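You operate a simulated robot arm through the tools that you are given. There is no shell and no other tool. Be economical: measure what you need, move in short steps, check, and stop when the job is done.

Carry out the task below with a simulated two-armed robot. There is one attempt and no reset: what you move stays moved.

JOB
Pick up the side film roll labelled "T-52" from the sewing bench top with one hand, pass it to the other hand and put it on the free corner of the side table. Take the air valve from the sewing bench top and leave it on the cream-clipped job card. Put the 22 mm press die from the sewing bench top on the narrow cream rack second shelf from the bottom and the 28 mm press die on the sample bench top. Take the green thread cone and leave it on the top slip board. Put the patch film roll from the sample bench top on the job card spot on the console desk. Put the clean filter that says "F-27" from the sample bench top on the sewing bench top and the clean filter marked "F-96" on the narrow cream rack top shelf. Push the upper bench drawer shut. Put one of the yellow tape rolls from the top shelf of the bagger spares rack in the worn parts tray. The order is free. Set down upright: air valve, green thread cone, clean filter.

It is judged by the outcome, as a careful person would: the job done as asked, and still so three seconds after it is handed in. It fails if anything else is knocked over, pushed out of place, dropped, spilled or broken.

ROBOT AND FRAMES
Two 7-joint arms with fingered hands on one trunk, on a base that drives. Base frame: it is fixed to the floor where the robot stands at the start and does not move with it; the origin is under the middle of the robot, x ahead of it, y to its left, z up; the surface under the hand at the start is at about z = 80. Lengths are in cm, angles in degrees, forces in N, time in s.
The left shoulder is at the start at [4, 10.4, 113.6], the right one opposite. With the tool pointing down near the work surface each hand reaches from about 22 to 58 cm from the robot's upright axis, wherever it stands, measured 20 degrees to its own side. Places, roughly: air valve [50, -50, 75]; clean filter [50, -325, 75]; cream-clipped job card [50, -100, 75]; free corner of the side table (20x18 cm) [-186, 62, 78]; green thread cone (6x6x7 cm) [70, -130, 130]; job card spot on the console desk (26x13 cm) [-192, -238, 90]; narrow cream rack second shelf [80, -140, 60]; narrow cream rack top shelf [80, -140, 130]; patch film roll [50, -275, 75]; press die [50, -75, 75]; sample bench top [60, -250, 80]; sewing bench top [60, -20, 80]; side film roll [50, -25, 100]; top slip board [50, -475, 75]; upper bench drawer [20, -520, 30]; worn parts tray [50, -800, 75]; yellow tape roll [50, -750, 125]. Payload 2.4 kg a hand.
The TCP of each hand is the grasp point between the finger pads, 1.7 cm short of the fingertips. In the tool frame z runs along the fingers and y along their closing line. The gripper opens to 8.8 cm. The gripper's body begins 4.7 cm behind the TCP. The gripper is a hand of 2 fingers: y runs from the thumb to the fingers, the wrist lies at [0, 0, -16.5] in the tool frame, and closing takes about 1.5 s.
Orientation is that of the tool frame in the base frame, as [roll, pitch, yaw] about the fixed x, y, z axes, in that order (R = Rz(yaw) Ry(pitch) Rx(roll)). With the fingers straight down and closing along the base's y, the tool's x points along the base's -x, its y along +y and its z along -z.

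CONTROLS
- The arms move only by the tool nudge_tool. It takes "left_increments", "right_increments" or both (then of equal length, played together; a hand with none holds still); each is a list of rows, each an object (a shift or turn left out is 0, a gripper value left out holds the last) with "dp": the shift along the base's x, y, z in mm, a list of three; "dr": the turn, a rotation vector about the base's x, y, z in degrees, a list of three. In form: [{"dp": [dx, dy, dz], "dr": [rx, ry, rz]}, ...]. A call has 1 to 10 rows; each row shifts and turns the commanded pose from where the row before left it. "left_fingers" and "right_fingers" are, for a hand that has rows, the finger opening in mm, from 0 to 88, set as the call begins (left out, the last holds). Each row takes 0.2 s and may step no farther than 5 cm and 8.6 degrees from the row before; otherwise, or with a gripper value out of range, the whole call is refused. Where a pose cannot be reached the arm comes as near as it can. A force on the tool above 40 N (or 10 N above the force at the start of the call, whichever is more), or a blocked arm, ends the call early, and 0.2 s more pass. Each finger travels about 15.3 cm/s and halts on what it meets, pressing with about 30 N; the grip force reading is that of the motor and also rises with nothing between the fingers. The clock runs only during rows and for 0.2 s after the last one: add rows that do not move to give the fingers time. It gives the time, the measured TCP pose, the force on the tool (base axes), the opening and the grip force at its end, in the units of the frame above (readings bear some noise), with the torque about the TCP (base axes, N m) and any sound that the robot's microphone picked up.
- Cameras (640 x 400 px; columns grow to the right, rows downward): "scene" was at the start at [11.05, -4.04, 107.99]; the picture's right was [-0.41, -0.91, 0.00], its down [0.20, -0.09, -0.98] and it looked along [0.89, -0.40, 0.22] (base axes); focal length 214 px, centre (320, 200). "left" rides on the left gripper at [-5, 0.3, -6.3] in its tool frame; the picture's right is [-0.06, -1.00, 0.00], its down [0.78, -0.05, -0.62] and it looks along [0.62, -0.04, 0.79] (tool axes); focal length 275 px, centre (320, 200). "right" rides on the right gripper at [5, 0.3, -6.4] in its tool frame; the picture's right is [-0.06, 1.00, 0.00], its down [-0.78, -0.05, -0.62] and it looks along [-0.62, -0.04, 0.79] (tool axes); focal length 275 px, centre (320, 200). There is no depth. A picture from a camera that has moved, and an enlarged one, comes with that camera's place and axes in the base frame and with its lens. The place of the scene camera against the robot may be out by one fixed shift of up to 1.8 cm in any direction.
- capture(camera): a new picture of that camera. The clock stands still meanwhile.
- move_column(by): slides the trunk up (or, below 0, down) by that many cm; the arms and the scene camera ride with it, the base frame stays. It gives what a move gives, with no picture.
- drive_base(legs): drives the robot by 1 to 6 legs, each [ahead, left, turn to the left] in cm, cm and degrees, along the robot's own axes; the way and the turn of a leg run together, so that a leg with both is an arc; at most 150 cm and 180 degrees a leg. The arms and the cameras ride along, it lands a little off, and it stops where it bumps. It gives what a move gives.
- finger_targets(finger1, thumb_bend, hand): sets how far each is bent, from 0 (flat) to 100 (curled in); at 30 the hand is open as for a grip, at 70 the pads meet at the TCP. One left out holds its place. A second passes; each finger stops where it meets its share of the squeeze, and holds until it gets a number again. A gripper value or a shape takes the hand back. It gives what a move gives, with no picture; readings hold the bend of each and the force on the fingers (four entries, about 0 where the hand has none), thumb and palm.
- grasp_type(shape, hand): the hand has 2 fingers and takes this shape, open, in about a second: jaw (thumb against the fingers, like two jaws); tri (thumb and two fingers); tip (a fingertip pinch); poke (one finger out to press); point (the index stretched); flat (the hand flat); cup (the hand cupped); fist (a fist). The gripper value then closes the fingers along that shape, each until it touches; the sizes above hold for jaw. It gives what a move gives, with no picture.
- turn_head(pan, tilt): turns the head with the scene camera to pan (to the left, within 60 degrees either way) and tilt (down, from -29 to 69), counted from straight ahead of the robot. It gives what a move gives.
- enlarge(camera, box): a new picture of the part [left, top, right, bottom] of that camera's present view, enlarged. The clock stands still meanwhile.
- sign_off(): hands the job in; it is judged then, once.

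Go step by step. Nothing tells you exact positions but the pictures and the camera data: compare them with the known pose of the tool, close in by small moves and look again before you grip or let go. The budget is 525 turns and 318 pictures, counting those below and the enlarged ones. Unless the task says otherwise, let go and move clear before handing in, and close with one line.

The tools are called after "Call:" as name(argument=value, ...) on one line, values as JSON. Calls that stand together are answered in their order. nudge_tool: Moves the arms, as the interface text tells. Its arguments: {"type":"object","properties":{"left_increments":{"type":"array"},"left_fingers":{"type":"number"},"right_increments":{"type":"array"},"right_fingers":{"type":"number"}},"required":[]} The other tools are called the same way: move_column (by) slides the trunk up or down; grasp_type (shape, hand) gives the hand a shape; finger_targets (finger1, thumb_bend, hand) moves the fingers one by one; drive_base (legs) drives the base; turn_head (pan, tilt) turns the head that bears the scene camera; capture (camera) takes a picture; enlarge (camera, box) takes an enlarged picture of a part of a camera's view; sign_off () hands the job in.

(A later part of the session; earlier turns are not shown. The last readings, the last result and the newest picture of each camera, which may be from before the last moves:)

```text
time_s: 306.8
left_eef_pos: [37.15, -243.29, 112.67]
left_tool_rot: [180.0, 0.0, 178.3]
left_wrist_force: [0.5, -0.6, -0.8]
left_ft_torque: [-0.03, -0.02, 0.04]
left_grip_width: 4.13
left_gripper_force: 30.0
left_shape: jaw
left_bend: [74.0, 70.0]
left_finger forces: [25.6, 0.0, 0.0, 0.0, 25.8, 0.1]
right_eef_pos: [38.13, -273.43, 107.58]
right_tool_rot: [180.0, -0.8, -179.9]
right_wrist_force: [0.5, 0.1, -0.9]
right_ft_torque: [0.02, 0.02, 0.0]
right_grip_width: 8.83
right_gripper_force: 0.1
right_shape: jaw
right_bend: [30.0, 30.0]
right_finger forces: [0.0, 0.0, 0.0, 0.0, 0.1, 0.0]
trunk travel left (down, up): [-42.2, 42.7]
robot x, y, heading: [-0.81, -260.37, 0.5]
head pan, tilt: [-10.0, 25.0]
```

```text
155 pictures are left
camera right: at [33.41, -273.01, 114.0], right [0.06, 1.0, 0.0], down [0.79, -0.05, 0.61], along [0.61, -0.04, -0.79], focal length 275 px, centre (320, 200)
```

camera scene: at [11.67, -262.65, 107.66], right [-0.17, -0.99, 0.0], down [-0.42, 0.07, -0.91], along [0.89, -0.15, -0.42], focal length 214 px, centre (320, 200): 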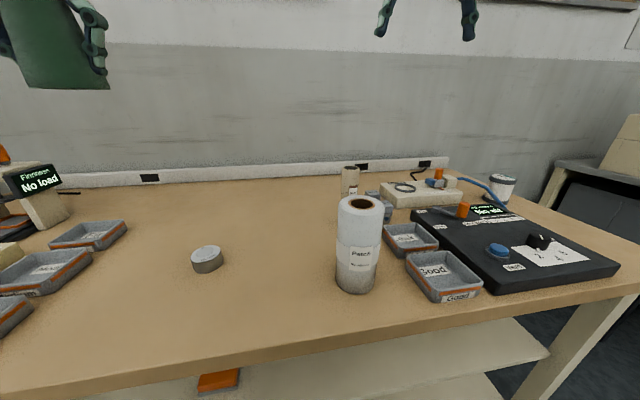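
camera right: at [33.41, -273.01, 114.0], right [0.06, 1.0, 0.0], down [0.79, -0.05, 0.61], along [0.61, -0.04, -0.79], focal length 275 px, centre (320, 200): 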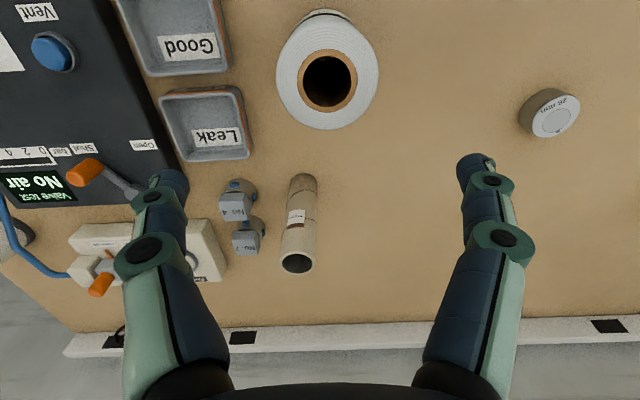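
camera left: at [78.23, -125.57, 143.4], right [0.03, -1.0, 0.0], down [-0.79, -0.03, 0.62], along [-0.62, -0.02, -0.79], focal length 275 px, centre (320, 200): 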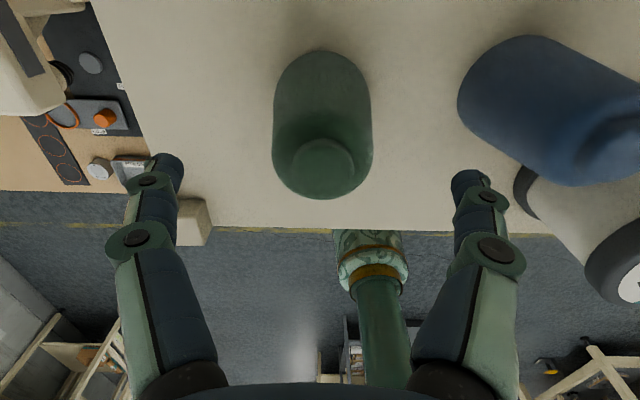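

Call:
nudge_tool(right_increments=[{"dp": [1, 6, -40]}, {"dp": [0, 0, -40]}, {"dp": [0, 0, -40]}, {"dp": [0, 0, -20]}, {"dp": [0, 0, 0]}])

Call:
capture(camera="right")

Call:
enlarge(camera="scene", box=[280, 150, 440, 310])

```text
time_s: 307.9
left_eef_pos: [37.04, -243.21, 112.7]
left_tool_rot: [179.9, 0.0, 178.4]
left_wrist_force: [0.2, -0.2, -2.0]
left_ft_torque: [-0.01, -0.01, -0.02]
left_grip_width: 4.13
left_gripper_force: 29.3
left_shape: jaw
left_bend: [74.0, 70.0]
left_finger forces: [25.6, 0.0, 0.0, 0.0, 25.8, 0.0]
right_eef_pos: [38.09, -272.76, 93.39]
right_tool_rot: [179.9, -0.7, -179.9]
right_wrist_force: [0.0, 0.3, 0.5]
right_ft_torque: [-0.05, 0.04, -0.02]
right_grip_width: 8.81
right_gripper_force: 0.0
right_shape: jaw
right_bend: [30.0, 30.0]
right_finger forces: [0.1, 0.0, 0.0, 0.0, 0.9, 0.0]
trunk travel left (down, up): [-42.2, 42.7]
robot x, y, heading: [-0.32, -260.58, 0.4]
head pan, tilt: [-10.0, 25.0]
```

```text
154 pictures are left
camera right: at [33.32, -272.36, 99.75], right [0.06, 1.0, 0.0], down [0.79, -0.05, 0.61], along [0.61, -0.04, -0.79], focal length 275 px, centre (320, 200)
```

right: 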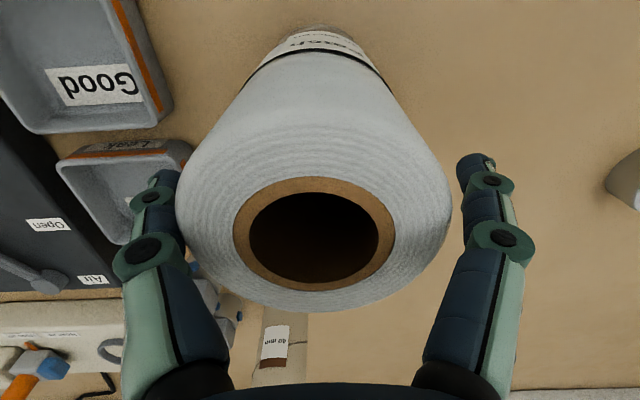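

```text
2.50 times, centred on (360, 230) of scene
camera zoom: at [11.63, -262.65, 107.67], right [-0.17, -0.99, 0.0], down [-0.42, 0.07, -0.91], along [0.89, -0.15, -0.42], focal length 536 px, centre (220, 125)
```

zoom: 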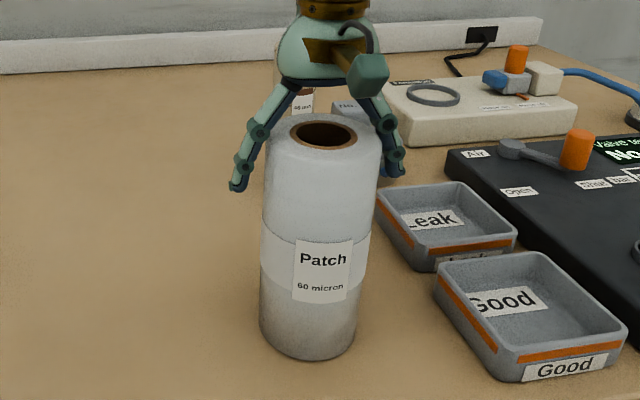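

Close and lift.

Call:
nudge_tool(right_increments=[{"dp": [0, -2, 0]}, {"dp": [0, 0, 0]}, {"dp": [0, 0, 0]}, {"dp": [0, 0, 0]}, {"dp": [0, 0, 0]}, {"dp": [0, 0, 0]}, {"dp": [0, 0, 0]}, {"dp": [0, 0, 0]}], right_fingers=40)

Call:
nudge_tool(right_increments=[{"dp": [0, 0, 10]}, {"dp": [0, 0, 20]}, {"dp": [0, 0, 40]}, {"dp": [0, 0, 45]}, {"dp": [0, 0, 45]}, {"dp": [0, 0, 45]}, {"dp": [-20, 0, 40]}])

Call:
capture(camera="scene")

```text
time_s: 309.8
left_eef_pos: [37.06, -243.23, 112.67]
left_tool_rot: [179.9, 0.1, 178.3]
left_wrist_force: [0.0, 0.0, -1.0]
left_ft_torque: [-0.04, 0.03, 0.01]
left_grip_width: 4.15
left_gripper_force: 29.7
left_shape: jaw
left_bend: [74.0, 70.0]
left_finger forces: [25.7, 0.1, 0.0, 0.0, 25.7, 0.1]
right_eef_pos: [38.17, -272.95, 93.29]
right_tool_rot: [179.9, -0.7, -179.9]
right_wrist_force: [-1.1, 1.0, -0.4]
right_ft_torque: [0.05, 0.04, 0.04]
right_grip_width: 6.25
right_gripper_force: 30.1
right_shape: jaw
right_bend: [68.0, 63.0]
right_finger forces: [25.8, 0.0, 0.0, 0.0, 25.4, 0.1]
trunk travel left (down, up): [-42.2, 42.7]
robot x, y, heading: [-1.07, -260.72, 0.3]
head pan, tilt: [-10.0, 25.0]
```

```text
time_s: 311.4
left_eef_pos: [37.06, -243.21, 112.61]
left_tool_rot: [179.9, 0.2, 178.3]
left_wrist_force: [-0.5, -0.4, -2.1]
left_ft_torque: [-0.02, 0.01, 0.0]
left_grip_width: 4.17
left_gripper_force: 29.8
left_shape: jaw
left_bend: [74.0, 70.0]
left_finger forces: [25.7, 0.1, 0.0, 0.0, 25.7, 0.0]
right_eef_pos: [36.27, -272.47, 117.67]
right_tool_rot: [179.9, -0.8, 179.9]
right_wrist_force: [-0.9, -0.7, -3.3]
right_ft_torque: [0.01, 0.02, 0.03]
right_grip_width: 6.28
right_gripper_force: 30.1
right_shape: jaw
right_bend: [68.0, 63.0]
right_finger forces: [25.6, 0.0, 0.0, 0.1, 25.5, 0.1]
trunk travel left (down, up): [-42.2, 42.7]
robot x, y, heading: [-0.61, -260.43, 0.2]
head pan, tilt: [-10.0, 25.0]
```

```text
152 pictures are left
camera scene: at [11.62, -262.64, 107.67], right [-0.17, -0.99, 0.0], down [-0.42, 0.07, -0.91], along [0.89, -0.15, -0.42], focal length 214 px, centre (320, 200)
```

scene: 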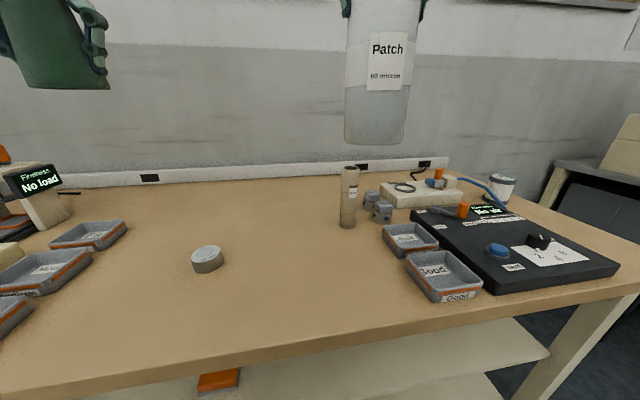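

Patch roll held. Back off and turn around to the console desk.

Call:
drive_base(legs=[[-50, 0, 0], [0, 0, 178]])

Call:
turn_head(pan=0, tilt=15)

Call:
capture(camera="scene")

```text
time_s: 321.8
left_eef_pos: [-89.99, -279.14, 112.57]
left_tool_rot: [180.0, 0.1, 0.5]
left_wrist_force: [0.1, 0.2, -0.7]
left_ft_torque: [0.03, 0.0, -0.02]
left_grip_width: 4.1
left_gripper_force: 29.9
left_shape: jaw
left_bend: [74.0, 70.0]
left_finger forces: [25.4, 0.0, 0.0, 0.0, 25.2, 0.1]
right_eef_pos: [-90.38, -249.92, 117.64]
right_tool_rot: [180.0, -0.8, 2.3]
right_wrist_force: [0.8, 0.3, -3.4]
right_ft_torque: [0.05, 0.0, 0.01]
right_grip_width: 6.26
right_gripper_force: 29.8
right_shape: jaw
right_bend: [68.0, 63.0]
right_finger forces: [25.2, 0.0, 0.0, 0.1, 25.2, 0.1]
trunk travel left (down, up): [-42.2, 42.7]
robot x, y, heading: [-52.66, -260.39, -177.7]
head pan, tilt: [-10.0, 25.0]
```

```text
time_s: 322.5
left_eef_pos: [-90.01, -279.16, 112.68]
left_tool_rot: [179.9, 0.2, 0.4]
left_wrist_force: [0.0, 1.0, -1.7]
left_ft_torque: [-0.01, 0.02, -0.01]
left_grip_width: 4.1
left_gripper_force: 29.7
left_shape: jaw
left_bend: [74.0, 70.0]
left_finger forces: [25.3, 0.1, 0.0, 0.1, 25.3, 0.0]
right_eef_pos: [-90.32, -249.84, 117.62]
right_tool_rot: [180.0, -0.8, 2.3]
right_wrist_force: [0.6, -0.1, -3.6]
right_ft_torque: [-0.01, 0.01, 0.01]
right_grip_width: 6.23
right_gripper_force: 30.4
right_shape: jaw
right_bend: [68.0, 63.0]
right_finger forces: [25.2, 0.1, 0.0, 0.0, 25.2, 0.1]
trunk travel left (down, up): [-42.2, 42.7]
robot x, y, heading: [-52.48, -260.12, -177.5]
head pan, tilt: [0.0, 15.0]
```

```text
151 pictures are left
camera scene: at [-64.69, -261.74, 109.28], right [-0.04, 1.0, 0.0], down [0.26, 0.01, -0.97], along [-0.96, -0.04, -0.26], focal length 214 px, centre (320, 200)
```

scene: 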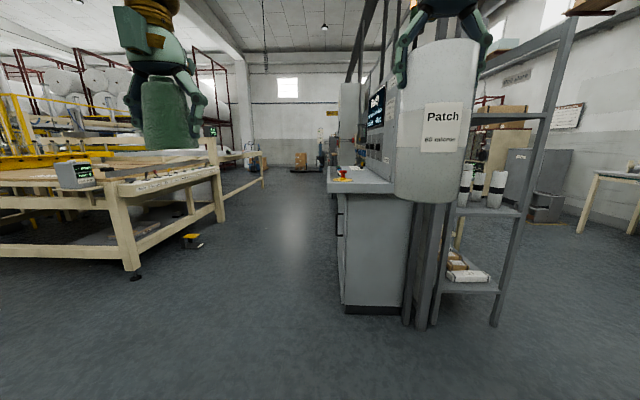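

The console desk is ahead-right, its operator side facing -y. I'll go along y ≈ -312 and then turn to face the desk.

Call:
drive_base(legs=[[0, 52, -2.4], [145, 0, 0]])

Call:
drive_base(legs=[[0, 0, -90]])

Call:
turn_head(pan=0, tilt=25)

Call:
capture(camera="scene")

```text
time_s: 332.3
left_eef_pos: [-233.14, -329.02, 112.62]
left_tool_rot: [179.9, 0.1, -1.6]
left_wrist_force: [-0.6, 0.5, -0.7]
left_ft_torque: [0.0, 0.02, 0.01]
left_grip_width: 4.11
left_gripper_force: 30.0
left_shape: jaw
left_bend: [74.0, 70.0]
left_finger forces: [25.3, 0.0, 0.1, 0.1, 25.3, 0.0]
right_eef_pos: [-232.4, -300.02, 117.67]
right_tool_rot: [179.8, -0.8, 0.2]
right_wrist_force: [0.1, 0.2, -3.2]
right_ft_torque: [0.02, 0.01, 0.02]
right_grip_width: 6.26
right_gripper_force: 30.0
right_shape: jaw
right_bend: [68.0, 63.0]
right_finger forces: [25.2, 0.0, 0.0, 0.1, 25.3, 0.0]
trunk travel left (down, up): [-42.2, 42.7]
robot x, y, heading: [-195.28, -311.72, -179.5]
head pan, tilt: [0.0, 15.0]
```

```text
time_s: 336.5
left_eef_pos: [-212.13, -273.97, 112.7]
left_tool_rot: [179.9, 0.1, -92.0]
left_wrist_force: [0.4, -0.9, -1.1]
left_ft_torque: [-0.04, 0.05, -0.02]
left_grip_width: 4.08
left_gripper_force: 29.9
left_shape: jaw
left_bend: [74.0, 70.0]
left_finger forces: [25.2, 0.0, 0.0, 0.1, 25.3, 0.0]
right_eef_pos: [-183.1, -274.94, 117.65]
right_tool_rot: [179.9, -0.8, -90.3]
right_wrist_force: [-0.2, 0.9, -4.1]
right_ft_torque: [0.05, -0.02, 0.01]
right_grip_width: 6.27
right_gripper_force: 30.0
right_shape: jaw
right_bend: [68.0, 63.0]
right_finger forces: [25.1, 0.1, 0.0, 0.0, 25.2, 0.0]
trunk travel left (down, up): [-42.2, 42.7]
robot x, y, heading: [-195.28, -311.71, 90.1]
head pan, tilt: [0.0, 15.0]
```

```text
time_s: 337.2
left_eef_pos: [-212.25, -273.88, 112.6]
left_tool_rot: [179.9, 0.1, -91.9]
left_wrist_force: [1.1, 0.2, -0.4]
left_ft_torque: [0.02, -0.02, 0.0]
left_grip_width: 4.09
left_gripper_force: 30.4
left_shape: jaw
left_bend: [74.0, 70.0]
left_finger forces: [25.2, 0.0, 0.0, 0.0, 25.3, 0.0]
right_eef_pos: [-182.94, -274.8, 117.7]
right_tool_rot: [180.0, -0.8, -90.1]
right_wrist_force: [-1.3, -0.3, -3.7]
right_ft_torque: [0.03, 0.0, 0.02]
right_grip_width: 6.25
right_gripper_force: 30.2
right_shape: jaw
right_bend: [68.0, 63.0]
right_finger forces: [25.2, 0.0, 0.1, 0.1, 25.2, 0.1]
trunk travel left (down, up): [-42.2, 42.7]
robot x, y, heading: [-195.17, -311.8, 89.9]
head pan, tilt: [0.0, 25.0]
```

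```text
150 pictures are left
camera scene: at [-194.87, -300.34, 107.67], right [1.0, 0.0, 0.0], down [0.0, -0.42, -0.91], along [0.0, 0.91, -0.42], focal length 214 px, centre (320, 200)
```

scene: 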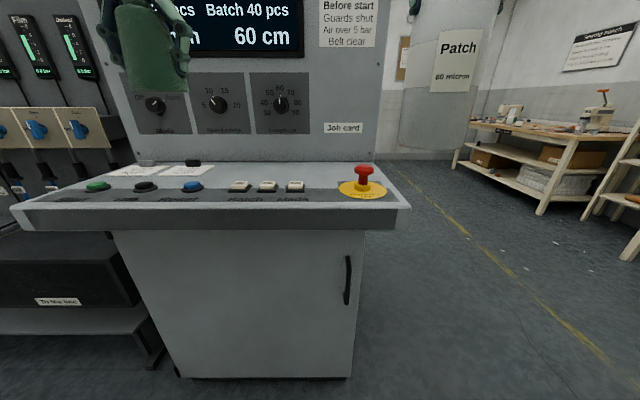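

The free job-card spot is behind the E-stop, below the "Job card" label, around [-192, -238]. I pull the cone hand back and move closer.

Call:
nudge_tool(left_increments=[{"dp": [0, -40, 0]}, {"dp": [0, -40, 0]}])

Call:
drive_base(legs=[[0, 10, 0], [22, 0, 0]])

Call:
capture(camera="scene")

Call:
capture(camera="right")

```text
time_s: 337.8
left_eef_pos: [-212.21, -281.72, 112.67]
left_tool_rot: [179.9, 0.0, -92.0]
left_wrist_force: [0.0, -0.6, -1.4]
left_ft_torque: [0.02, 0.04, -0.01]
left_grip_width: 4.09
left_gripper_force: 30.5
left_shape: jaw
left_bend: [74.0, 70.0]
left_finger forces: [25.1, 0.0, 0.0, 0.1, 25.2, 0.0]
right_eef_pos: [-183.01, -274.98, 117.7]
right_tool_rot: [179.9, -0.8, -90.1]
right_wrist_force: [-0.1, 0.0, -4.3]
right_ft_torque: [-0.01, 0.02, -0.03]
right_grip_width: 6.26
right_gripper_force: 30.3
right_shape: jaw
right_bend: [68.0, 63.0]
right_finger forces: [25.3, 0.0, 0.0, 0.0, 25.2, 0.0]
trunk travel left (down, up): [-42.2, 42.7]
robot x, y, heading: [-195.54, -312.01, 90.1]
head pan, tilt: [0.0, 25.0]
```

```text
time_s: 340.3
left_eef_pos: [-221.71, -259.28, 112.57]
left_tool_rot: [179.9, 0.0, -92.4]
left_wrist_force: [0.3, 0.4, -1.6]
left_ft_torque: [-0.01, -0.01, 0.01]
left_grip_width: 4.12
left_gripper_force: 30.2
left_shape: jaw
left_bend: [74.0, 70.0]
left_finger forces: [25.2, 0.0, 0.0, 0.0, 25.2, 0.0]
right_eef_pos: [-192.47, -252.69, 117.59]
right_tool_rot: [180.0, -0.8, -90.6]
right_wrist_force: [0.5, 0.8, -3.0]
right_ft_torque: [-0.01, 0.0, 0.0]
right_grip_width: 6.24
right_gripper_force: 30.3
right_shape: jaw
right_bend: [68.0, 63.0]
right_finger forces: [25.4, 0.0, 0.1, 0.0, 25.4, 0.0]
trunk travel left (down, up): [-42.2, 42.7]
robot x, y, heading: [-204.96, -289.99, 89.8]
head pan, tilt: [0.0, 25.0]
```

```text
149 pictures are left
camera scene: at [-204.49, -278.09, 107.66], right [1.0, -0.01, 0.0], down [0.0, -0.42, -0.91], along [0.01, 0.91, -0.42], focal length 214 px, centre (320, 200)
```

scene: 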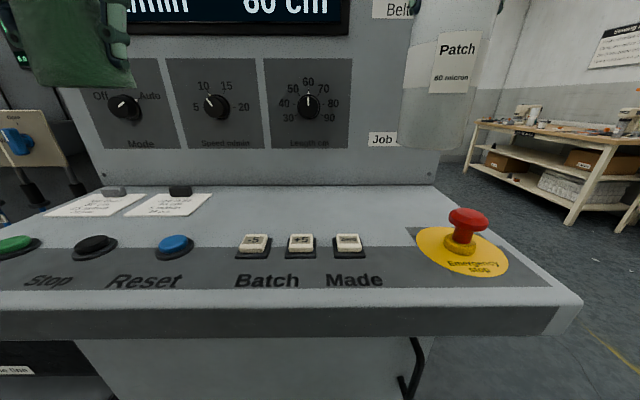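

```text
148 pictures are left
camera right: at [-192.74, -257.52, 124.01], right [-1.0, 0.07, 0.0], down [0.06, 0.79, 0.61], along [0.04, 0.61, -0.79], focal length 275 px, centre (320, 200)
```

right: 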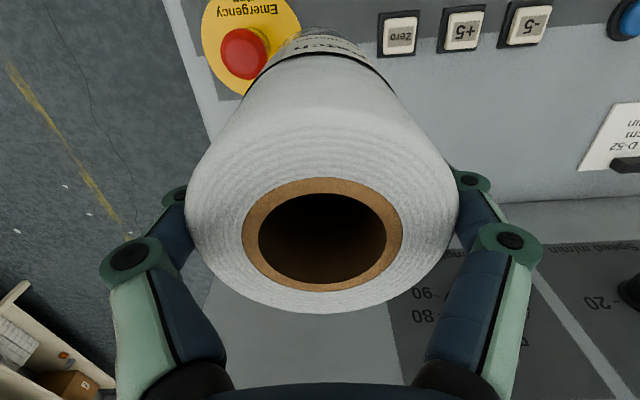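

Spot is free directly under the label. Move in over it and lower.

Call:
nudge_tool(right_increments=[{"dp": [0, 45, 0]}, {"dp": [0, 45, 0]}, {"dp": [4, 45, 0]}, {"dp": [0, 0, -40]}, {"dp": [0, 0, -40]}, {"dp": [0, 0, -25]}, {"dp": [0, 0, 0]}])

Call:
capture(camera="scene")

Call:
capture(camera="right")

```text
time_s: 341.9
left_eef_pos: [-221.73, -259.25, 112.54]
left_tool_rot: [179.9, 0.1, -92.4]
left_wrist_force: [-0.3, -0.4, -1.6]
left_ft_torque: [-0.03, 0.02, -0.01]
left_grip_width: 4.1
left_gripper_force: 30.1
left_shape: jaw
left_bend: [74.0, 70.0]
left_finger forces: [25.1, 0.0, 0.0, 0.1, 25.2, 0.0]
right_eef_pos: [-192.09, -239.34, 107.1]
right_tool_rot: [179.8, -0.8, -90.7]
right_wrist_force: [0.3, 0.0, -3.7]
right_ft_torque: [-0.02, -0.01, 0.05]
right_grip_width: 6.27
right_gripper_force: 29.7
right_shape: jaw
right_bend: [68.0, 63.0]
right_finger forces: [25.8, 0.0, 0.0, 0.0, 25.8, 0.1]
trunk travel left (down, up): [-42.2, 42.7]
robot x, y, heading: [-204.9, -289.55, 89.5]
head pan, tilt: [0.0, 25.0]
```

```text
147 pictures are left
camera scene: at [-204.48, -278.14, 107.67], right [1.0, -0.01, 0.0], down [0.0, -0.42, -0.91], along [0.01, 0.91, -0.42], focal length 214 px, centre (320, 200)
```

scene: 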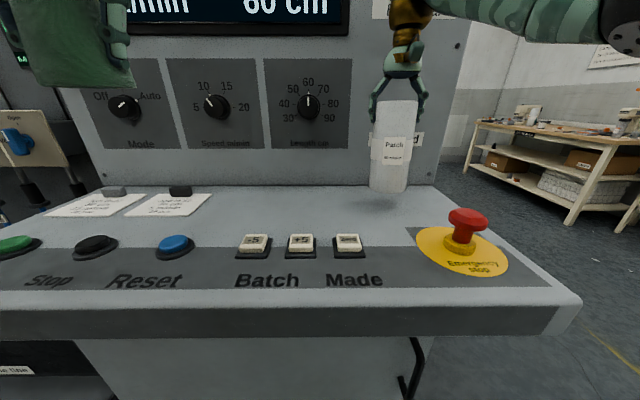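

```text
146 pictures are left
camera right: at [-192.29, -244.16, 113.44], right [-1.0, 0.07, 0.0], down [0.06, 0.79, 0.61], along [0.04, 0.61, -0.79], focal length 275 px, centre (320, 200)
```

right: 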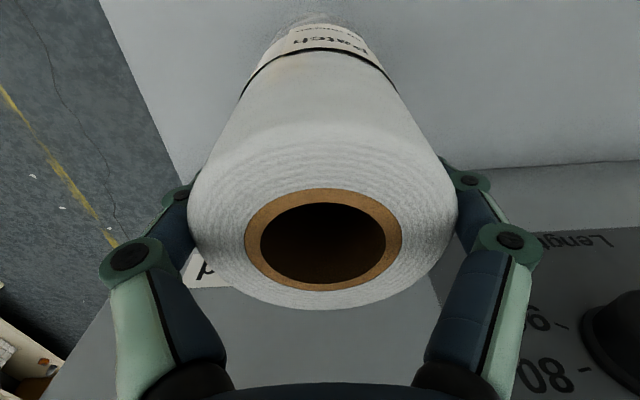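

Call:
nudge_tool(right_increments=[{"dp": [0, 0, -15]}, {"dp": [0, 0, -8]}, {"dp": [0, 0, -4]}, {"dp": [0, 0, 0]}])

Call:
enlarge(camera="scene", box=[310, 80, 470, 240])

```text
time_s: 342.9
left_eef_pos: [-221.74, -259.54, 112.61]
left_tool_rot: [179.8, 0.1, -92.3]
left_wrist_force: [-0.4, -0.1, -0.8]
left_ft_torque: [0.03, 0.0, -0.02]
left_grip_width: 4.1
left_gripper_force: 29.7
left_shape: jaw
left_bend: [74.0, 70.0]
left_finger forces: [25.2, 0.0, 0.1, 0.1, 25.2, 0.0]
right_eef_pos: [-191.99, -239.36, 104.48]
right_tool_rot: [180.0, -0.9, -90.5]
right_wrist_force: [-0.5, -0.1, -3.6]
right_ft_torque: [0.0, 0.0, 0.01]
right_grip_width: 6.27
right_gripper_force: 30.3
right_shape: jaw
right_bend: [68.0, 63.0]
right_finger forces: [25.7, 0.1, 0.0, 0.0, 25.7, 0.0]
trunk travel left (down, up): [-42.2, 42.7]
robot x, y, heading: [-204.89, -289.35, 89.2]
head pan, tilt: [0.0, 25.0]
```

```text
2.50 times, centred on (390, 160) of scene
camera zoom: at [-204.49, -278.13, 107.67], right [1.0, -0.01, 0.0], down [0.0, -0.42, -0.91], along [0.01, 0.91, -0.42], focal length 536 px, centre (145, 300)
```

zoom: 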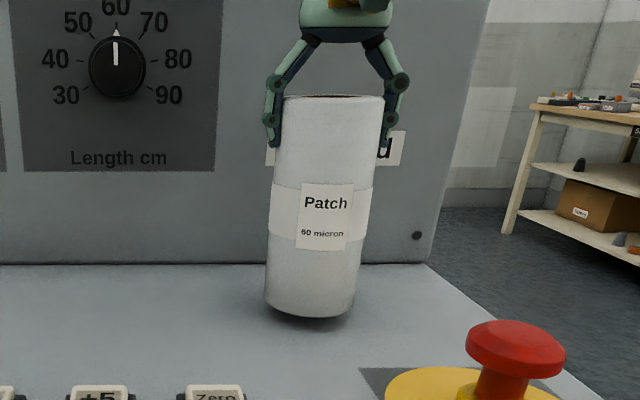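

Call:
nudge_tool(right_increments=[{"dp": [0, 0, -4]}, {"dp": [0, 0, -4]}, {"dp": [0, 0, 0]}])

Call:
nudge_tool(right_increments=[{"dp": [0, 0, -3]}, {"dp": [0, 0, -3]}, {"dp": [0, 0, 0]}])

Call:
enlarge(camera="scene", box=[310, 80, 470, 240])

```text
time_s: 343.7
left_eef_pos: [-221.75, -259.42, 112.55]
left_tool_rot: [179.9, 0.1, -92.4]
left_wrist_force: [0.2, 0.1, -1.3]
left_ft_torque: [0.02, 0.03, 0.05]
left_grip_width: 4.07
left_gripper_force: 29.8
left_shape: jaw
left_bend: [74.0, 70.0]
left_finger forces: [25.2, 0.0, 0.0, 0.1, 25.2, 0.0]
right_eef_pos: [-192.07, -239.22, 103.58]
right_tool_rot: [179.9, -0.8, -90.5]
right_wrist_force: [-0.3, 1.1, -3.6]
right_ft_torque: [0.0, 0.0, 0.05]
right_grip_width: 6.28
right_gripper_force: 29.9
right_shape: jaw
right_bend: [68.0, 63.0]
right_finger forces: [25.7, 0.0, 0.0, 0.1, 25.8, 0.0]
trunk travel left (down, up): [-42.2, 42.7]
robot x, y, heading: [-205.4, -289.45, 89.4]
head pan, tilt: [0.0, 25.0]
```

```text
time_s: 344.5
left_eef_pos: [-221.74, -259.55, 112.64]
left_tool_rot: [-180.0, 0.2, -92.4]
left_wrist_force: [0.3, -0.2, -1.2]
left_ft_torque: [-0.02, -0.01, 0.01]
left_grip_width: 4.05
left_gripper_force: 30.1
left_shape: jaw
left_bend: [74.0, 70.0]
left_finger forces: [25.2, 0.1, 0.0, 0.1, 25.2, 0.0]
right_eef_pos: [-192.01, -239.34, 103.01]
right_tool_rot: [179.9, -0.6, -90.5]
right_wrist_force: [0.3, -3.5, 13.4]
right_ft_torque: [-0.05, 0.0, -0.04]
right_grip_width: 6.0
right_gripper_force: 30.1
right_shape: jaw
right_bend: [71.0, 65.0]
right_finger forces: [26.3, 0.1, 0.1, 0.0, 27.0, 0.1]
trunk travel left (down, up): [-42.2, 42.7]
robot x, y, heading: [-205.0, -289.88, 89.5]
head pan, tilt: [0.0, 25.0]
```

```text
2.50 times, centred on (390, 160) of scene
camera zoom: at [-204.51, -278.31, 107.7], right [1.0, -0.01, 0.0], down [0.0, -0.42, -0.91], along [0.01, 0.91, -0.42], focal length 536 px, centre (145, 300)
```

zoom: 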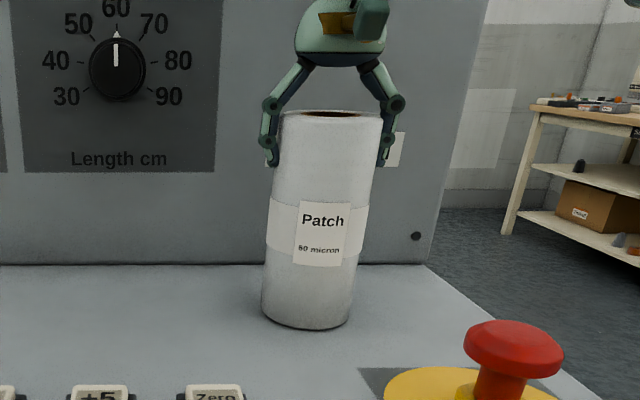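

Standing. Release and rise.

Call:
nudge_tool(right_increments=[{"dp": [0, 0, 2]}, {"dp": [0, 0, 0]}, {"dp": [0, 0, 0]}, {"dp": [0, 0, 0]}, {"dp": [0, 0, 0]}], right_fingers=88)

Call:
nudge_tool(right_increments=[{"dp": [0, 0, 10]}, {"dp": [0, 0, 20]}, {"dp": [0, 0, 40]}, {"dp": [0, 0, 30]}])

Call:
enlarge(camera="scene", box=[270, 40, 510, 280])

```text
time_s: 345.7
left_eef_pos: [-221.76, -259.48, 112.65]
left_tool_rot: [180.0, 0.1, -92.4]
left_wrist_force: [0.0, 0.8, -1.0]
left_ft_torque: [0.0, 0.0, -0.01]
left_grip_width: 4.1
left_gripper_force: 30.0
left_shape: jaw
left_bend: [74.0, 70.0]
left_finger forces: [25.2, 0.1, 0.0, 0.0, 25.2, 0.0]
right_eef_pos: [-192.06, -239.28, 103.22]
right_tool_rot: [179.9, -0.8, -90.6]
right_wrist_force: [1.0, 0.6, 0.3]
right_ft_torque: [-0.03, 0.0, -0.02]
right_grip_width: 8.78
right_gripper_force: 0.2
right_shape: jaw
right_bend: [30.0, 30.0]
right_finger forces: [0.0, 0.0, 0.0, 0.1, 0.7, 0.0]
trunk travel left (down, up): [-42.2, 42.7]
robot x, y, heading: [-205.52, -289.6, 89.7]
head pan, tilt: [0.0, 25.0]
```

```text
time_s: 346.7
left_eef_pos: [-221.75, -259.4, 112.57]
left_tool_rot: [179.9, 0.1, -92.3]
left_wrist_force: [-0.5, 0.1, -0.6]
left_ft_torque: [-0.01, -0.01, 0.0]
left_grip_width: 4.09
left_gripper_force: 30.0
left_shape: jaw
left_bend: [74.0, 70.0]
left_finger forces: [25.3, 0.0, 0.0, 0.0, 25.1, 0.0]
right_eef_pos: [-192.26, -239.5, 113.25]
right_tool_rot: [179.8, -0.7, -90.6]
right_wrist_force: [0.8, 0.9, -0.9]
right_ft_torque: [0.0, -0.02, -0.02]
right_grip_width: 8.8
right_gripper_force: 0.1
right_shape: jaw
right_bend: [30.0, 30.0]
right_finger forces: [0.0, 0.0, 0.0, 0.0, 0.0, 0.0]
trunk travel left (down, up): [-42.2, 42.7]
robot x, y, heading: [-204.82, -289.69, 89.8]
head pan, tilt: [0.0, 25.0]
```

```text
1.67 times, centred on (390, 160) of scene
camera zoom: at [-204.51, -278.17, 107.67], right [1.0, -0.01, 0.0], down [0.0, -0.42, -0.91], along [0.01, 0.91, -0.42], focal length 358 px, centre (203, 267)
```

zoom: 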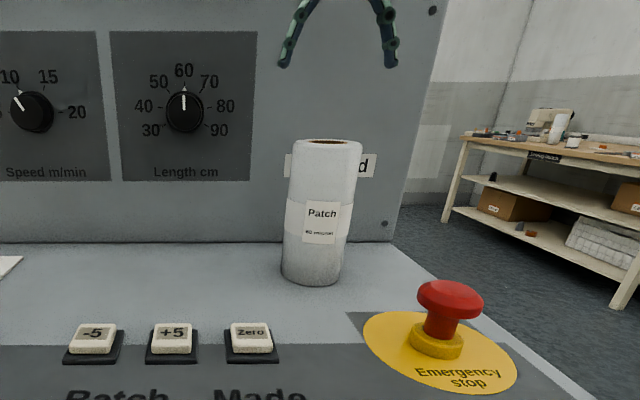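

Patch roll is placed. Back away and head to the slip boards at y ≈ -475 with the green cone.

Call:
nudge_tool(right_increments=[{"dp": [0, -40, 20]}, {"dp": [0, -40, 0]}, {"dp": [0, -40, 0]}])

Call:
drive_base(legs=[[-28, 0, 0], [0, 0, -90]])

Call:
drive_base(legs=[[148, 0, 0]])

Call:
turn_head(pan=-45, tilt=20)

Call:
capture(camera="scene")

```text
time_s: 347.5
left_eef_pos: [-221.7, -259.44, 112.63]
left_tool_rot: [179.9, 0.2, -92.3]
left_wrist_force: [0.5, 0.2, -1.4]
left_ft_torque: [0.0, 0.02, 0.02]
left_grip_width: 4.12
left_gripper_force: 30.2
left_shape: jaw
left_bend: [74.0, 70.0]
left_finger forces: [25.1, 0.0, 0.0, 0.0, 25.2, 0.0]
right_eef_pos: [-192.24, -251.11, 115.29]
right_tool_rot: [180.0, -0.9, -90.5]
right_wrist_force: [-0.4, -0.1, 0.0]
right_ft_torque: [-0.02, 0.0, 0.01]
right_grip_width: 8.79
right_gripper_force: 0.1
right_shape: jaw
right_bend: [30.0, 30.0]
right_finger forces: [0.1, 0.1, 0.1, 0.0, 0.0, 0.0]
trunk travel left (down, up): [-42.2, 42.7]
robot x, y, heading: [-205.12, -289.51, 89.4]
head pan, tilt: [0.0, 25.0]
```

```text
time_s: 353.2
left_eef_pos: [-175.26, -300.56, 112.61]
left_tool_rot: [180.0, 0.1, 178.7]
left_wrist_force: [-0.1, 0.1, -0.6]
left_ft_torque: [-0.03, 0.01, -0.02]
left_grip_width: 4.1
left_gripper_force: 29.9
left_shape: jaw
left_bend: [74.0, 70.0]
left_finger forces: [25.1, 0.0, 0.0, 0.0, 25.0, 0.0]
right_eef_pos: [-166.54, -330.0, 115.37]
right_tool_rot: [179.9, -0.9, -179.5]
right_wrist_force: [-0.6, 0.0, -0.6]
right_ft_torque: [-0.01, -0.02, 0.01]
right_grip_width: 8.79
right_gripper_force: 0.0
right_shape: jaw
right_bend: [30.0, 30.0]
right_finger forces: [0.1, 0.0, 0.0, 0.0, 0.0, 0.0]
trunk travel left (down, up): [-42.2, 42.7]
robot x, y, heading: [-205.31, -317.92, 0.6]
head pan, tilt: [0.0, 25.0]
```

```text
time_s: 360.4
left_eef_pos: [-32.85, -291.75, 112.57]
left_tool_rot: [179.9, 0.1, -177.2]
left_wrist_force: [-0.6, -0.2, -1.3]
left_ft_torque: [0.01, -0.03, 0.02]
left_grip_width: 4.09
left_gripper_force: 30.1
left_shape: jaw
left_bend: [74.0, 70.0]
left_finger forces: [25.0, 0.0, 0.1, 0.0, 25.1, 0.0]
right_eef_pos: [-22.05, -320.34, 115.3]
right_tool_rot: [180.0, -0.8, -175.2]
right_wrist_force: [1.0, 0.7, -0.5]
right_ft_torque: [0.0, 0.01, -0.03]
right_grip_width: 8.78
right_gripper_force: 0.0
right_shape: jaw
right_bend: [30.0, 30.0]
right_finger forces: [0.0, 0.1, 0.0, 0.1, 0.0, 0.0]
trunk travel left (down, up): [-42.2, 42.7]
robot x, y, heading: [-61.44, -310.92, 4.7]
head pan, tilt: [0.0, 25.0]
```

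```text
time_s: 361.5
left_eef_pos: [-32.83, -291.72, 112.75]
left_tool_rot: [180.0, 0.2, -177.1]
left_wrist_force: [-1.0, -0.7, -1.7]
left_ft_torque: [-0.02, -0.01, 0.02]
left_grip_width: 4.08
left_gripper_force: 30.3
left_shape: jaw
left_bend: [74.0, 70.0]
left_finger forces: [25.1, 0.0, 0.0, 0.0, 25.1, 0.1]
right_eef_pos: [-21.92, -320.29, 115.41]
right_tool_rot: [179.9, -0.8, -175.3]
right_wrist_force: [-0.5, -0.2, 0.6]
right_ft_torque: [0.0, 0.01, 0.0]
right_grip_width: 8.8
right_gripper_force: 0.0
right_shape: jaw
right_bend: [30.0, 30.0]
right_finger forces: [0.0, 0.0, 0.0, 0.1, 0.0, 0.0]
trunk travel left (down, up): [-42.2, 42.7]
robot x, y, heading: [-61.33, -311.32, 4.9]
head pan, tilt: [-45.0, 20.0]
```

```text
142 pictures are left
camera scene: at [-50.91, -317.58, 108.48], right [-0.65, -0.76, 0.0], down [-0.26, 0.22, -0.94], along [0.72, -0.61, -0.34], focal length 214 px, centre (320, 200)
```

scene: 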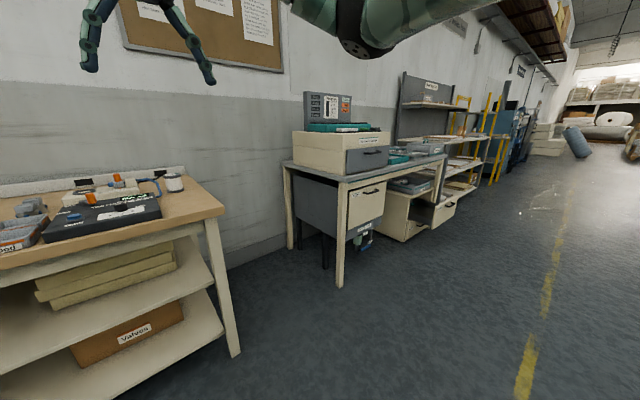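

Free floor ahead to the right. Drive right along the aisle to y ≈ -470 and look at the desk with slip boards.

Call:
drive_base(legs=[[0, 0, -4.8], [0, -145, 0]])

Call:
turn_head(pan=-10, tilt=20)

Call:
capture(camera="scene")

```text
time_s: 369.2
left_eef_pos: [-30.2, -438.64, 112.61]
left_tool_rot: [179.9, 0.0, 179.5]
left_wrist_force: [-0.1, -0.1, -1.3]
left_ft_torque: [0.03, -0.02, 0.0]
left_grip_width: 4.1
left_gripper_force: 30.1
left_shape: jaw
left_bend: [74.0, 70.0]
left_finger forces: [25.1, 0.0, 0.0, 0.0, 25.0, 0.0]
right_eef_pos: [-20.96, -467.85, 115.45]
right_tool_rot: [179.9, -0.7, -178.7]
right_wrist_force: [0.4, -0.2, 0.5]
right_ft_torque: [-0.01, -0.02, 0.02]
right_grip_width: 8.79
right_gripper_force: 0.0
right_shape: jaw
right_bend: [30.0, 30.0]
right_finger forces: [0.0, 0.1, 0.0, 0.0, 0.0, 0.0]
trunk travel left (down, up): [-42.2, 42.7]
robot x, y, heading: [-60.29, -456.34, 1.6]
head pan, tilt: [-45.0, 20.0]
```

```text
time_s: 370.2
left_eef_pos: [-30.1, -438.58, 112.49]
left_tool_rot: [179.8, 0.1, 179.5]
left_wrist_force: [0.0, 0.3, -1.7]
left_ft_torque: [0.0, 0.02, 0.0]
left_grip_width: 4.06
left_gripper_force: 30.5
left_shape: jaw
left_bend: [74.0, 70.0]
left_finger forces: [24.9, 0.1, 0.1, 0.0, 25.1, 0.0]
right_eef_pos: [-21.16, -467.82, 115.41]
right_tool_rot: [179.9, -0.9, -178.7]
right_wrist_force: [-0.3, -1.4, 0.4]
right_ft_torque: [-0.01, -0.01, 0.01]
right_grip_width: 8.79
right_gripper_force: 0.0
right_shape: jaw
right_bend: [30.0, 30.0]
right_finger forces: [0.0, 0.0, 0.0, 0.0, 0.1, 0.0]
trunk travel left (down, up): [-42.2, 42.7]
robot x, y, heading: [-59.6, -456.32, 1.6]
head pan, tilt: [-10.0, 20.0]
```

```text
141 pictures are left
camera scene: at [-47.29, -458.28, 108.48], right [-0.15, -0.99, 0.0], down [-0.34, 0.05, -0.94], along [0.93, -0.14, -0.34], focal length 214 px, centre (320, 200)
```

scene: 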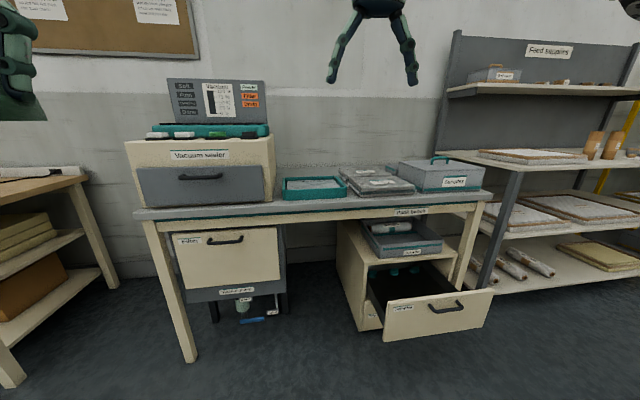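

I see a bench with a vacuum sealer, a stack of boards, and an open drawer. Move closer.

Call:
drive_base(legs=[[48, -20, -1.6]])

Call:
turn_head(pan=0, tilt=30)

Call:
capture(camera="scene")

Call:
enlarge(camera="scene", box=[200, 120, 440, 270])

```text
time_s: 373.3
left_eef_pos: [18.97, -459.34, 112.67]
left_tool_rot: [179.8, 0.1, 177.8]
left_wrist_force: [-0.2, -0.1, -1.6]
left_ft_torque: [0.03, -0.05, 0.0]
left_grip_width: 4.09
left_gripper_force: 29.9
left_shape: jaw
left_bend: [74.0, 70.0]
left_finger forces: [25.1, 0.1, 0.0, 0.0, 25.1, 0.1]
right_eef_pos: [27.21, -488.8, 115.39]
right_tool_rot: [180.0, -0.8, 179.6]
right_wrist_force: [-0.2, 1.1, 0.5]
right_ft_torque: [0.02, 0.02, 0.0]
right_grip_width: 8.78
right_gripper_force: 0.1
right_shape: jaw
right_bend: [30.0, 30.0]
right_finger forces: [0.0, 0.0, 0.1, 0.0, 0.0, 0.0]
trunk travel left (down, up): [-42.2, 42.7]
robot x, y, heading: [-11.46, -476.31, -0.3]
head pan, tilt: [-10.0, 20.0]
```

```text
time_s: 374.0
left_eef_pos: [18.98, -459.37, 112.53]
left_tool_rot: [179.9, 0.0, 177.9]
left_wrist_force: [-0.4, -0.4, -1.2]
left_ft_torque: [-0.03, 0.0, 0.01]
left_grip_width: 4.08
left_gripper_force: 29.9
left_shape: jaw
left_bend: [74.0, 70.0]
left_finger forces: [25.0, 0.1, 0.1, 0.0, 25.1, 0.0]
right_eef_pos: [27.14, -488.91, 115.31]
right_tool_rot: [179.9, -0.8, 179.4]
right_wrist_force: [0.1, 0.9, 0.3]
right_ft_torque: [-0.01, 0.0, 0.02]
right_grip_width: 8.81
right_gripper_force: 0.1
right_shape: jaw
right_bend: [30.0, 30.0]
right_finger forces: [0.1, 0.0, 0.0, 0.1, 0.1, 0.1]
trunk travel left (down, up): [-42.2, 42.7]
robot x, y, heading: [-11.18, -476.1, -0.4]
head pan, tilt: [0.0, 30.0]
```

```text
140 pictures are left
camera scene: at [1.2, -476.92, 106.88], right [-0.01, -1.0, 0.0], down [-0.5, 0.0, -0.87], along [0.87, -0.01, -0.5], focal length 214 px, centre (320, 200)
```

scene: 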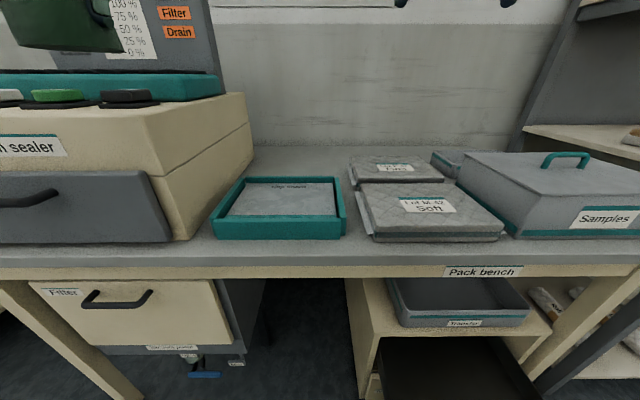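

```text
2.67 times, centred on (320, 195) of scene
camera zoom: at [1.2, -476.92, 106.88], right [-0.01, -1.0, 0.0], down [-0.5, 0.0, -0.87], along [0.87, -0.01, -0.5], focal length 572 px, centre (320, 213)
```

zoom: 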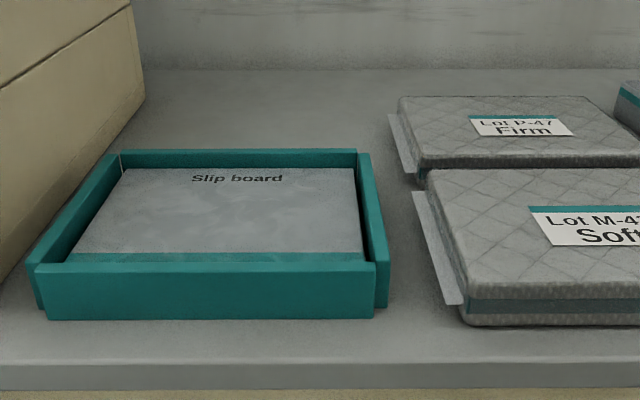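

The teal tray holds the slip boards; the drawer front is at x≈7..13, y -492…-541, so I shift left before going forward. Target on the board: about [52, -468].

Call:
drive_base(legs=[[0, 13, 0.3], [12, 0, 0]])

Call:
nudge_tool(left_increments=[{"dp": [40, -15, 0]}, {"dp": [40, -20, 0]}, {"dp": [40, -30, 0]}, {"dp": [30, -30, 0]}, {"dp": [10, -30, 0]}])

Call:
capture(camera="scene")

Call:
capture(camera="left")

```text
time_s: 376.1
left_eef_pos: [31.08, -446.47, 112.57]
left_tool_rot: [179.9, 0.1, 178.2]
left_wrist_force: [-0.3, -0.3, -0.7]
left_ft_torque: [0.02, 0.02, 0.0]
left_grip_width: 4.08
left_gripper_force: 30.3
left_shape: jaw
left_bend: [74.0, 70.0]
left_finger forces: [25.2, 0.0, 0.0, 0.1, 25.2, 0.0]
right_eef_pos: [39.42, -475.9, 115.38]
right_tool_rot: [179.9, -0.9, 180.0]
right_wrist_force: [-0.5, -1.2, 1.2]
right_ft_torque: [0.01, -0.03, 0.0]
right_grip_width: 8.81
right_gripper_force: 0.0
right_shape: jaw
right_bend: [30.0, 30.0]
right_finger forces: [0.0, 0.0, 0.1, 0.0, 0.1, 0.0]
trunk travel left (down, up): [-42.2, 42.7]
robot x, y, heading: [0.72, -463.67, -0.2]
head pan, tilt: [0.0, 30.0]
```

```text
time_s: 377.3
left_eef_pos: [46.71, -459.02, 112.43]
left_tool_rot: [179.9, 0.1, 178.1]
left_wrist_force: [-0.7, -0.1, -0.9]
left_ft_torque: [0.0, -0.01, -0.03]
left_grip_width: 4.07
left_gripper_force: 30.1
left_shape: jaw
left_bend: [74.0, 70.0]
left_finger forces: [25.3, 0.0, 0.0, 0.1, 25.3, 0.0]
right_eef_pos: [39.36, -476.03, 115.36]
right_tool_rot: [179.9, -0.8, 179.9]
right_wrist_force: [-0.3, -0.3, -0.3]
right_ft_torque: [-0.01, 0.01, -0.02]
right_grip_width: 8.81
right_gripper_force: 0.0
right_shape: jaw
right_bend: [30.0, 30.0]
right_finger forces: [0.0, 0.0, 0.0, 0.1, 0.0, 0.1]
trunk travel left (down, up): [-42.2, 42.7]
robot x, y, heading: [0.77, -463.28, 0.0]
head pan, tilt: [0.0, 30.0]
```

```text
138 pictures are left
camera scene: at [13.23, -464.12, 106.87], right [0.0, -1.0, 0.0], down [-0.5, 0.0, -0.87], along [0.87, 0.0, -0.5], focal length 214 px, centre (320, 200)
```

scene: 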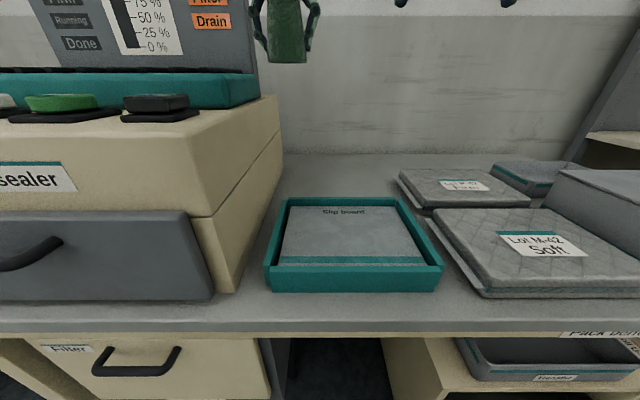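

```text
137 pictures are left
camera left: at [51.7, -458.88, 118.84], right [0.03, -1.0, 0.0], down [-0.79, -0.02, 0.62], along [-0.62, -0.02, -0.79], focal length 275 px, centre (320, 200)
```

left: 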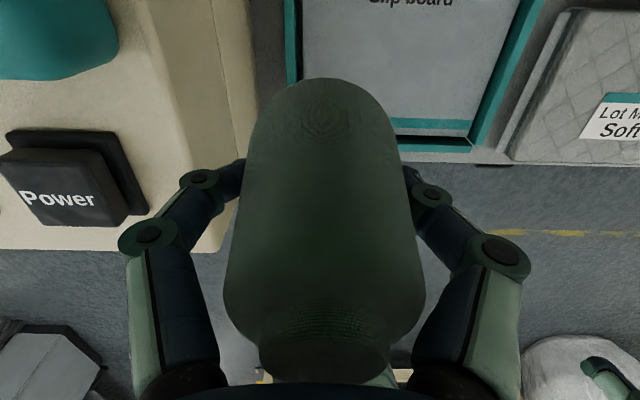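

Board spans x 37–55, y -457…-480 at z≈82. I bring the cone over [45, -468] and lower part-way.

Call:
nudge_tool(left_increments=[{"dp": [-8, -45, 0]}, {"dp": [-8, -45, -10]}, {"dp": [0, 0, -45]}, {"dp": [0, 0, -45]}, {"dp": [0, 0, -45]}, {"dp": [0, 0, -35]}, {"dp": [0, 0, 0]}], right_increments=[{"dp": [0, -45, 0]}, {"dp": [0, -45, 0]}, {"dp": [0, -30, 0]}, {"dp": [0, 0, 0]}, {"dp": [0, 0, 0]}, {"dp": [0, 0, 0]}, {"dp": [0, 0, 0]}])

Call:
enlarge(camera="scene", box=[220, 100, 460, 320])

Call:
capture(camera="left")

```text
time_s: 378.9
left_eef_pos: [45.45, -468.2, 94.76]
left_tool_rot: [179.9, 0.2, 178.1]
left_wrist_force: [0.1, -0.2, -1.9]
left_ft_torque: [0.01, 0.01, -0.01]
left_grip_width: 4.08
left_gripper_force: 30.2
left_shape: jaw
left_bend: [74.0, 70.0]
left_finger forces: [25.1, 0.0, 0.0, 0.0, 25.2, 0.0]
right_eef_pos: [39.46, -487.68, 115.4]
right_tool_rot: [179.9, -0.8, 179.7]
right_wrist_force: [0.0, 0.0, -0.5]
right_ft_torque: [0.03, 0.0, 0.01]
right_grip_width: 8.79
right_gripper_force: 0.1
right_shape: jaw
right_bend: [30.0, 30.0]
right_finger forces: [0.0, 0.0, 0.0, 0.0, 0.1, 0.0]
trunk travel left (down, up): [-42.2, 42.7]
robot x, y, heading: [1.22, -463.45, -0.4]
head pan, tilt: [0.0, 30.0]
```

```text
1.82 times, centred on (340, 210) of scene
camera zoom: at [13.23, -464.1, 106.87], right [0.0, -1.0, 0.0], down [-0.5, 0.0, -0.87], along [0.87, 0.0, -0.5], focal length 390 px, centre (284, 182)
```

zoom: 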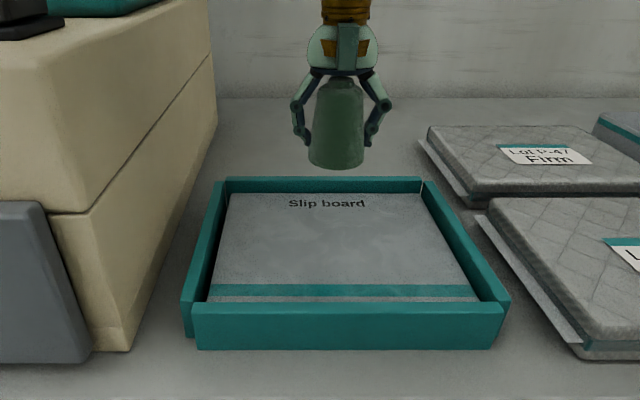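

```text
135 pictures are left
camera left: at [50.44, -468.05, 100.99], right [0.03, -1.0, 0.0], down [-0.79, -0.02, 0.62], along [-0.62, -0.02, -0.79], focal length 275 px, centre (320, 200)
```

left: 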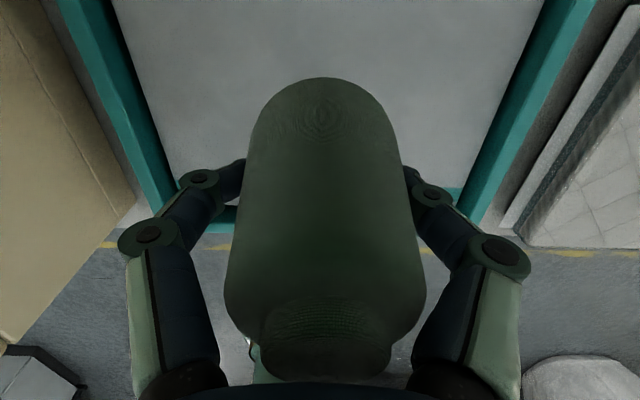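

Call:
nudge_tool(left_increments=[{"dp": [-5, 0, -30]}, {"dp": [0, 0, -30]}, {"dp": [0, 0, -8]}, {"dp": [0, 0, -4]}, {"dp": [0, 0, 0]}])

Call:
enlarge(camera="scene", box=[220, 100, 460, 320])

```text
time_s: 380.1
left_eef_pos: [44.86, -467.95, 87.47]
left_tool_rot: [180.0, 0.1, 178.1]
left_wrist_force: [-0.4, 1.0, -1.4]
left_ft_torque: [0.02, -0.04, 0.0]
left_grip_width: 4.06
left_gripper_force: 30.0
left_shape: jaw
left_bend: [74.0, 70.0]
left_finger forces: [25.2, 0.0, 0.1, 0.0, 25.2, 0.0]
right_eef_pos: [39.59, -487.81, 115.31]
right_tool_rot: [179.9, -0.8, 179.9]
right_wrist_force: [-0.6, 0.3, -0.1]
right_ft_torque: [0.01, 0.0, -0.01]
right_grip_width: 8.78
right_gripper_force: 0.1
right_shape: jaw
right_bend: [30.0, 30.0]
right_finger forces: [0.1, 0.0, 0.0, 0.0, 0.0, 0.1]
trunk travel left (down, up): [-42.2, 42.7]
robot x, y, heading: [0.89, -463.43, -0.0]
head pan, tilt: [0.0, 30.0]
```

```text
1.82 times, centred on (340, 210) of scene
camera zoom: at [13.23, -464.1, 106.87], right [0.0, -1.0, 0.0], down [-0.5, 0.0, -0.87], along [0.87, 0.0, -0.5], focal length 390 px, centre (284, 182)
```

zoom: 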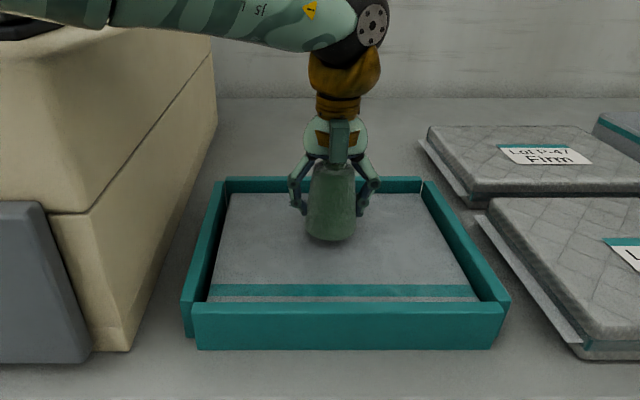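

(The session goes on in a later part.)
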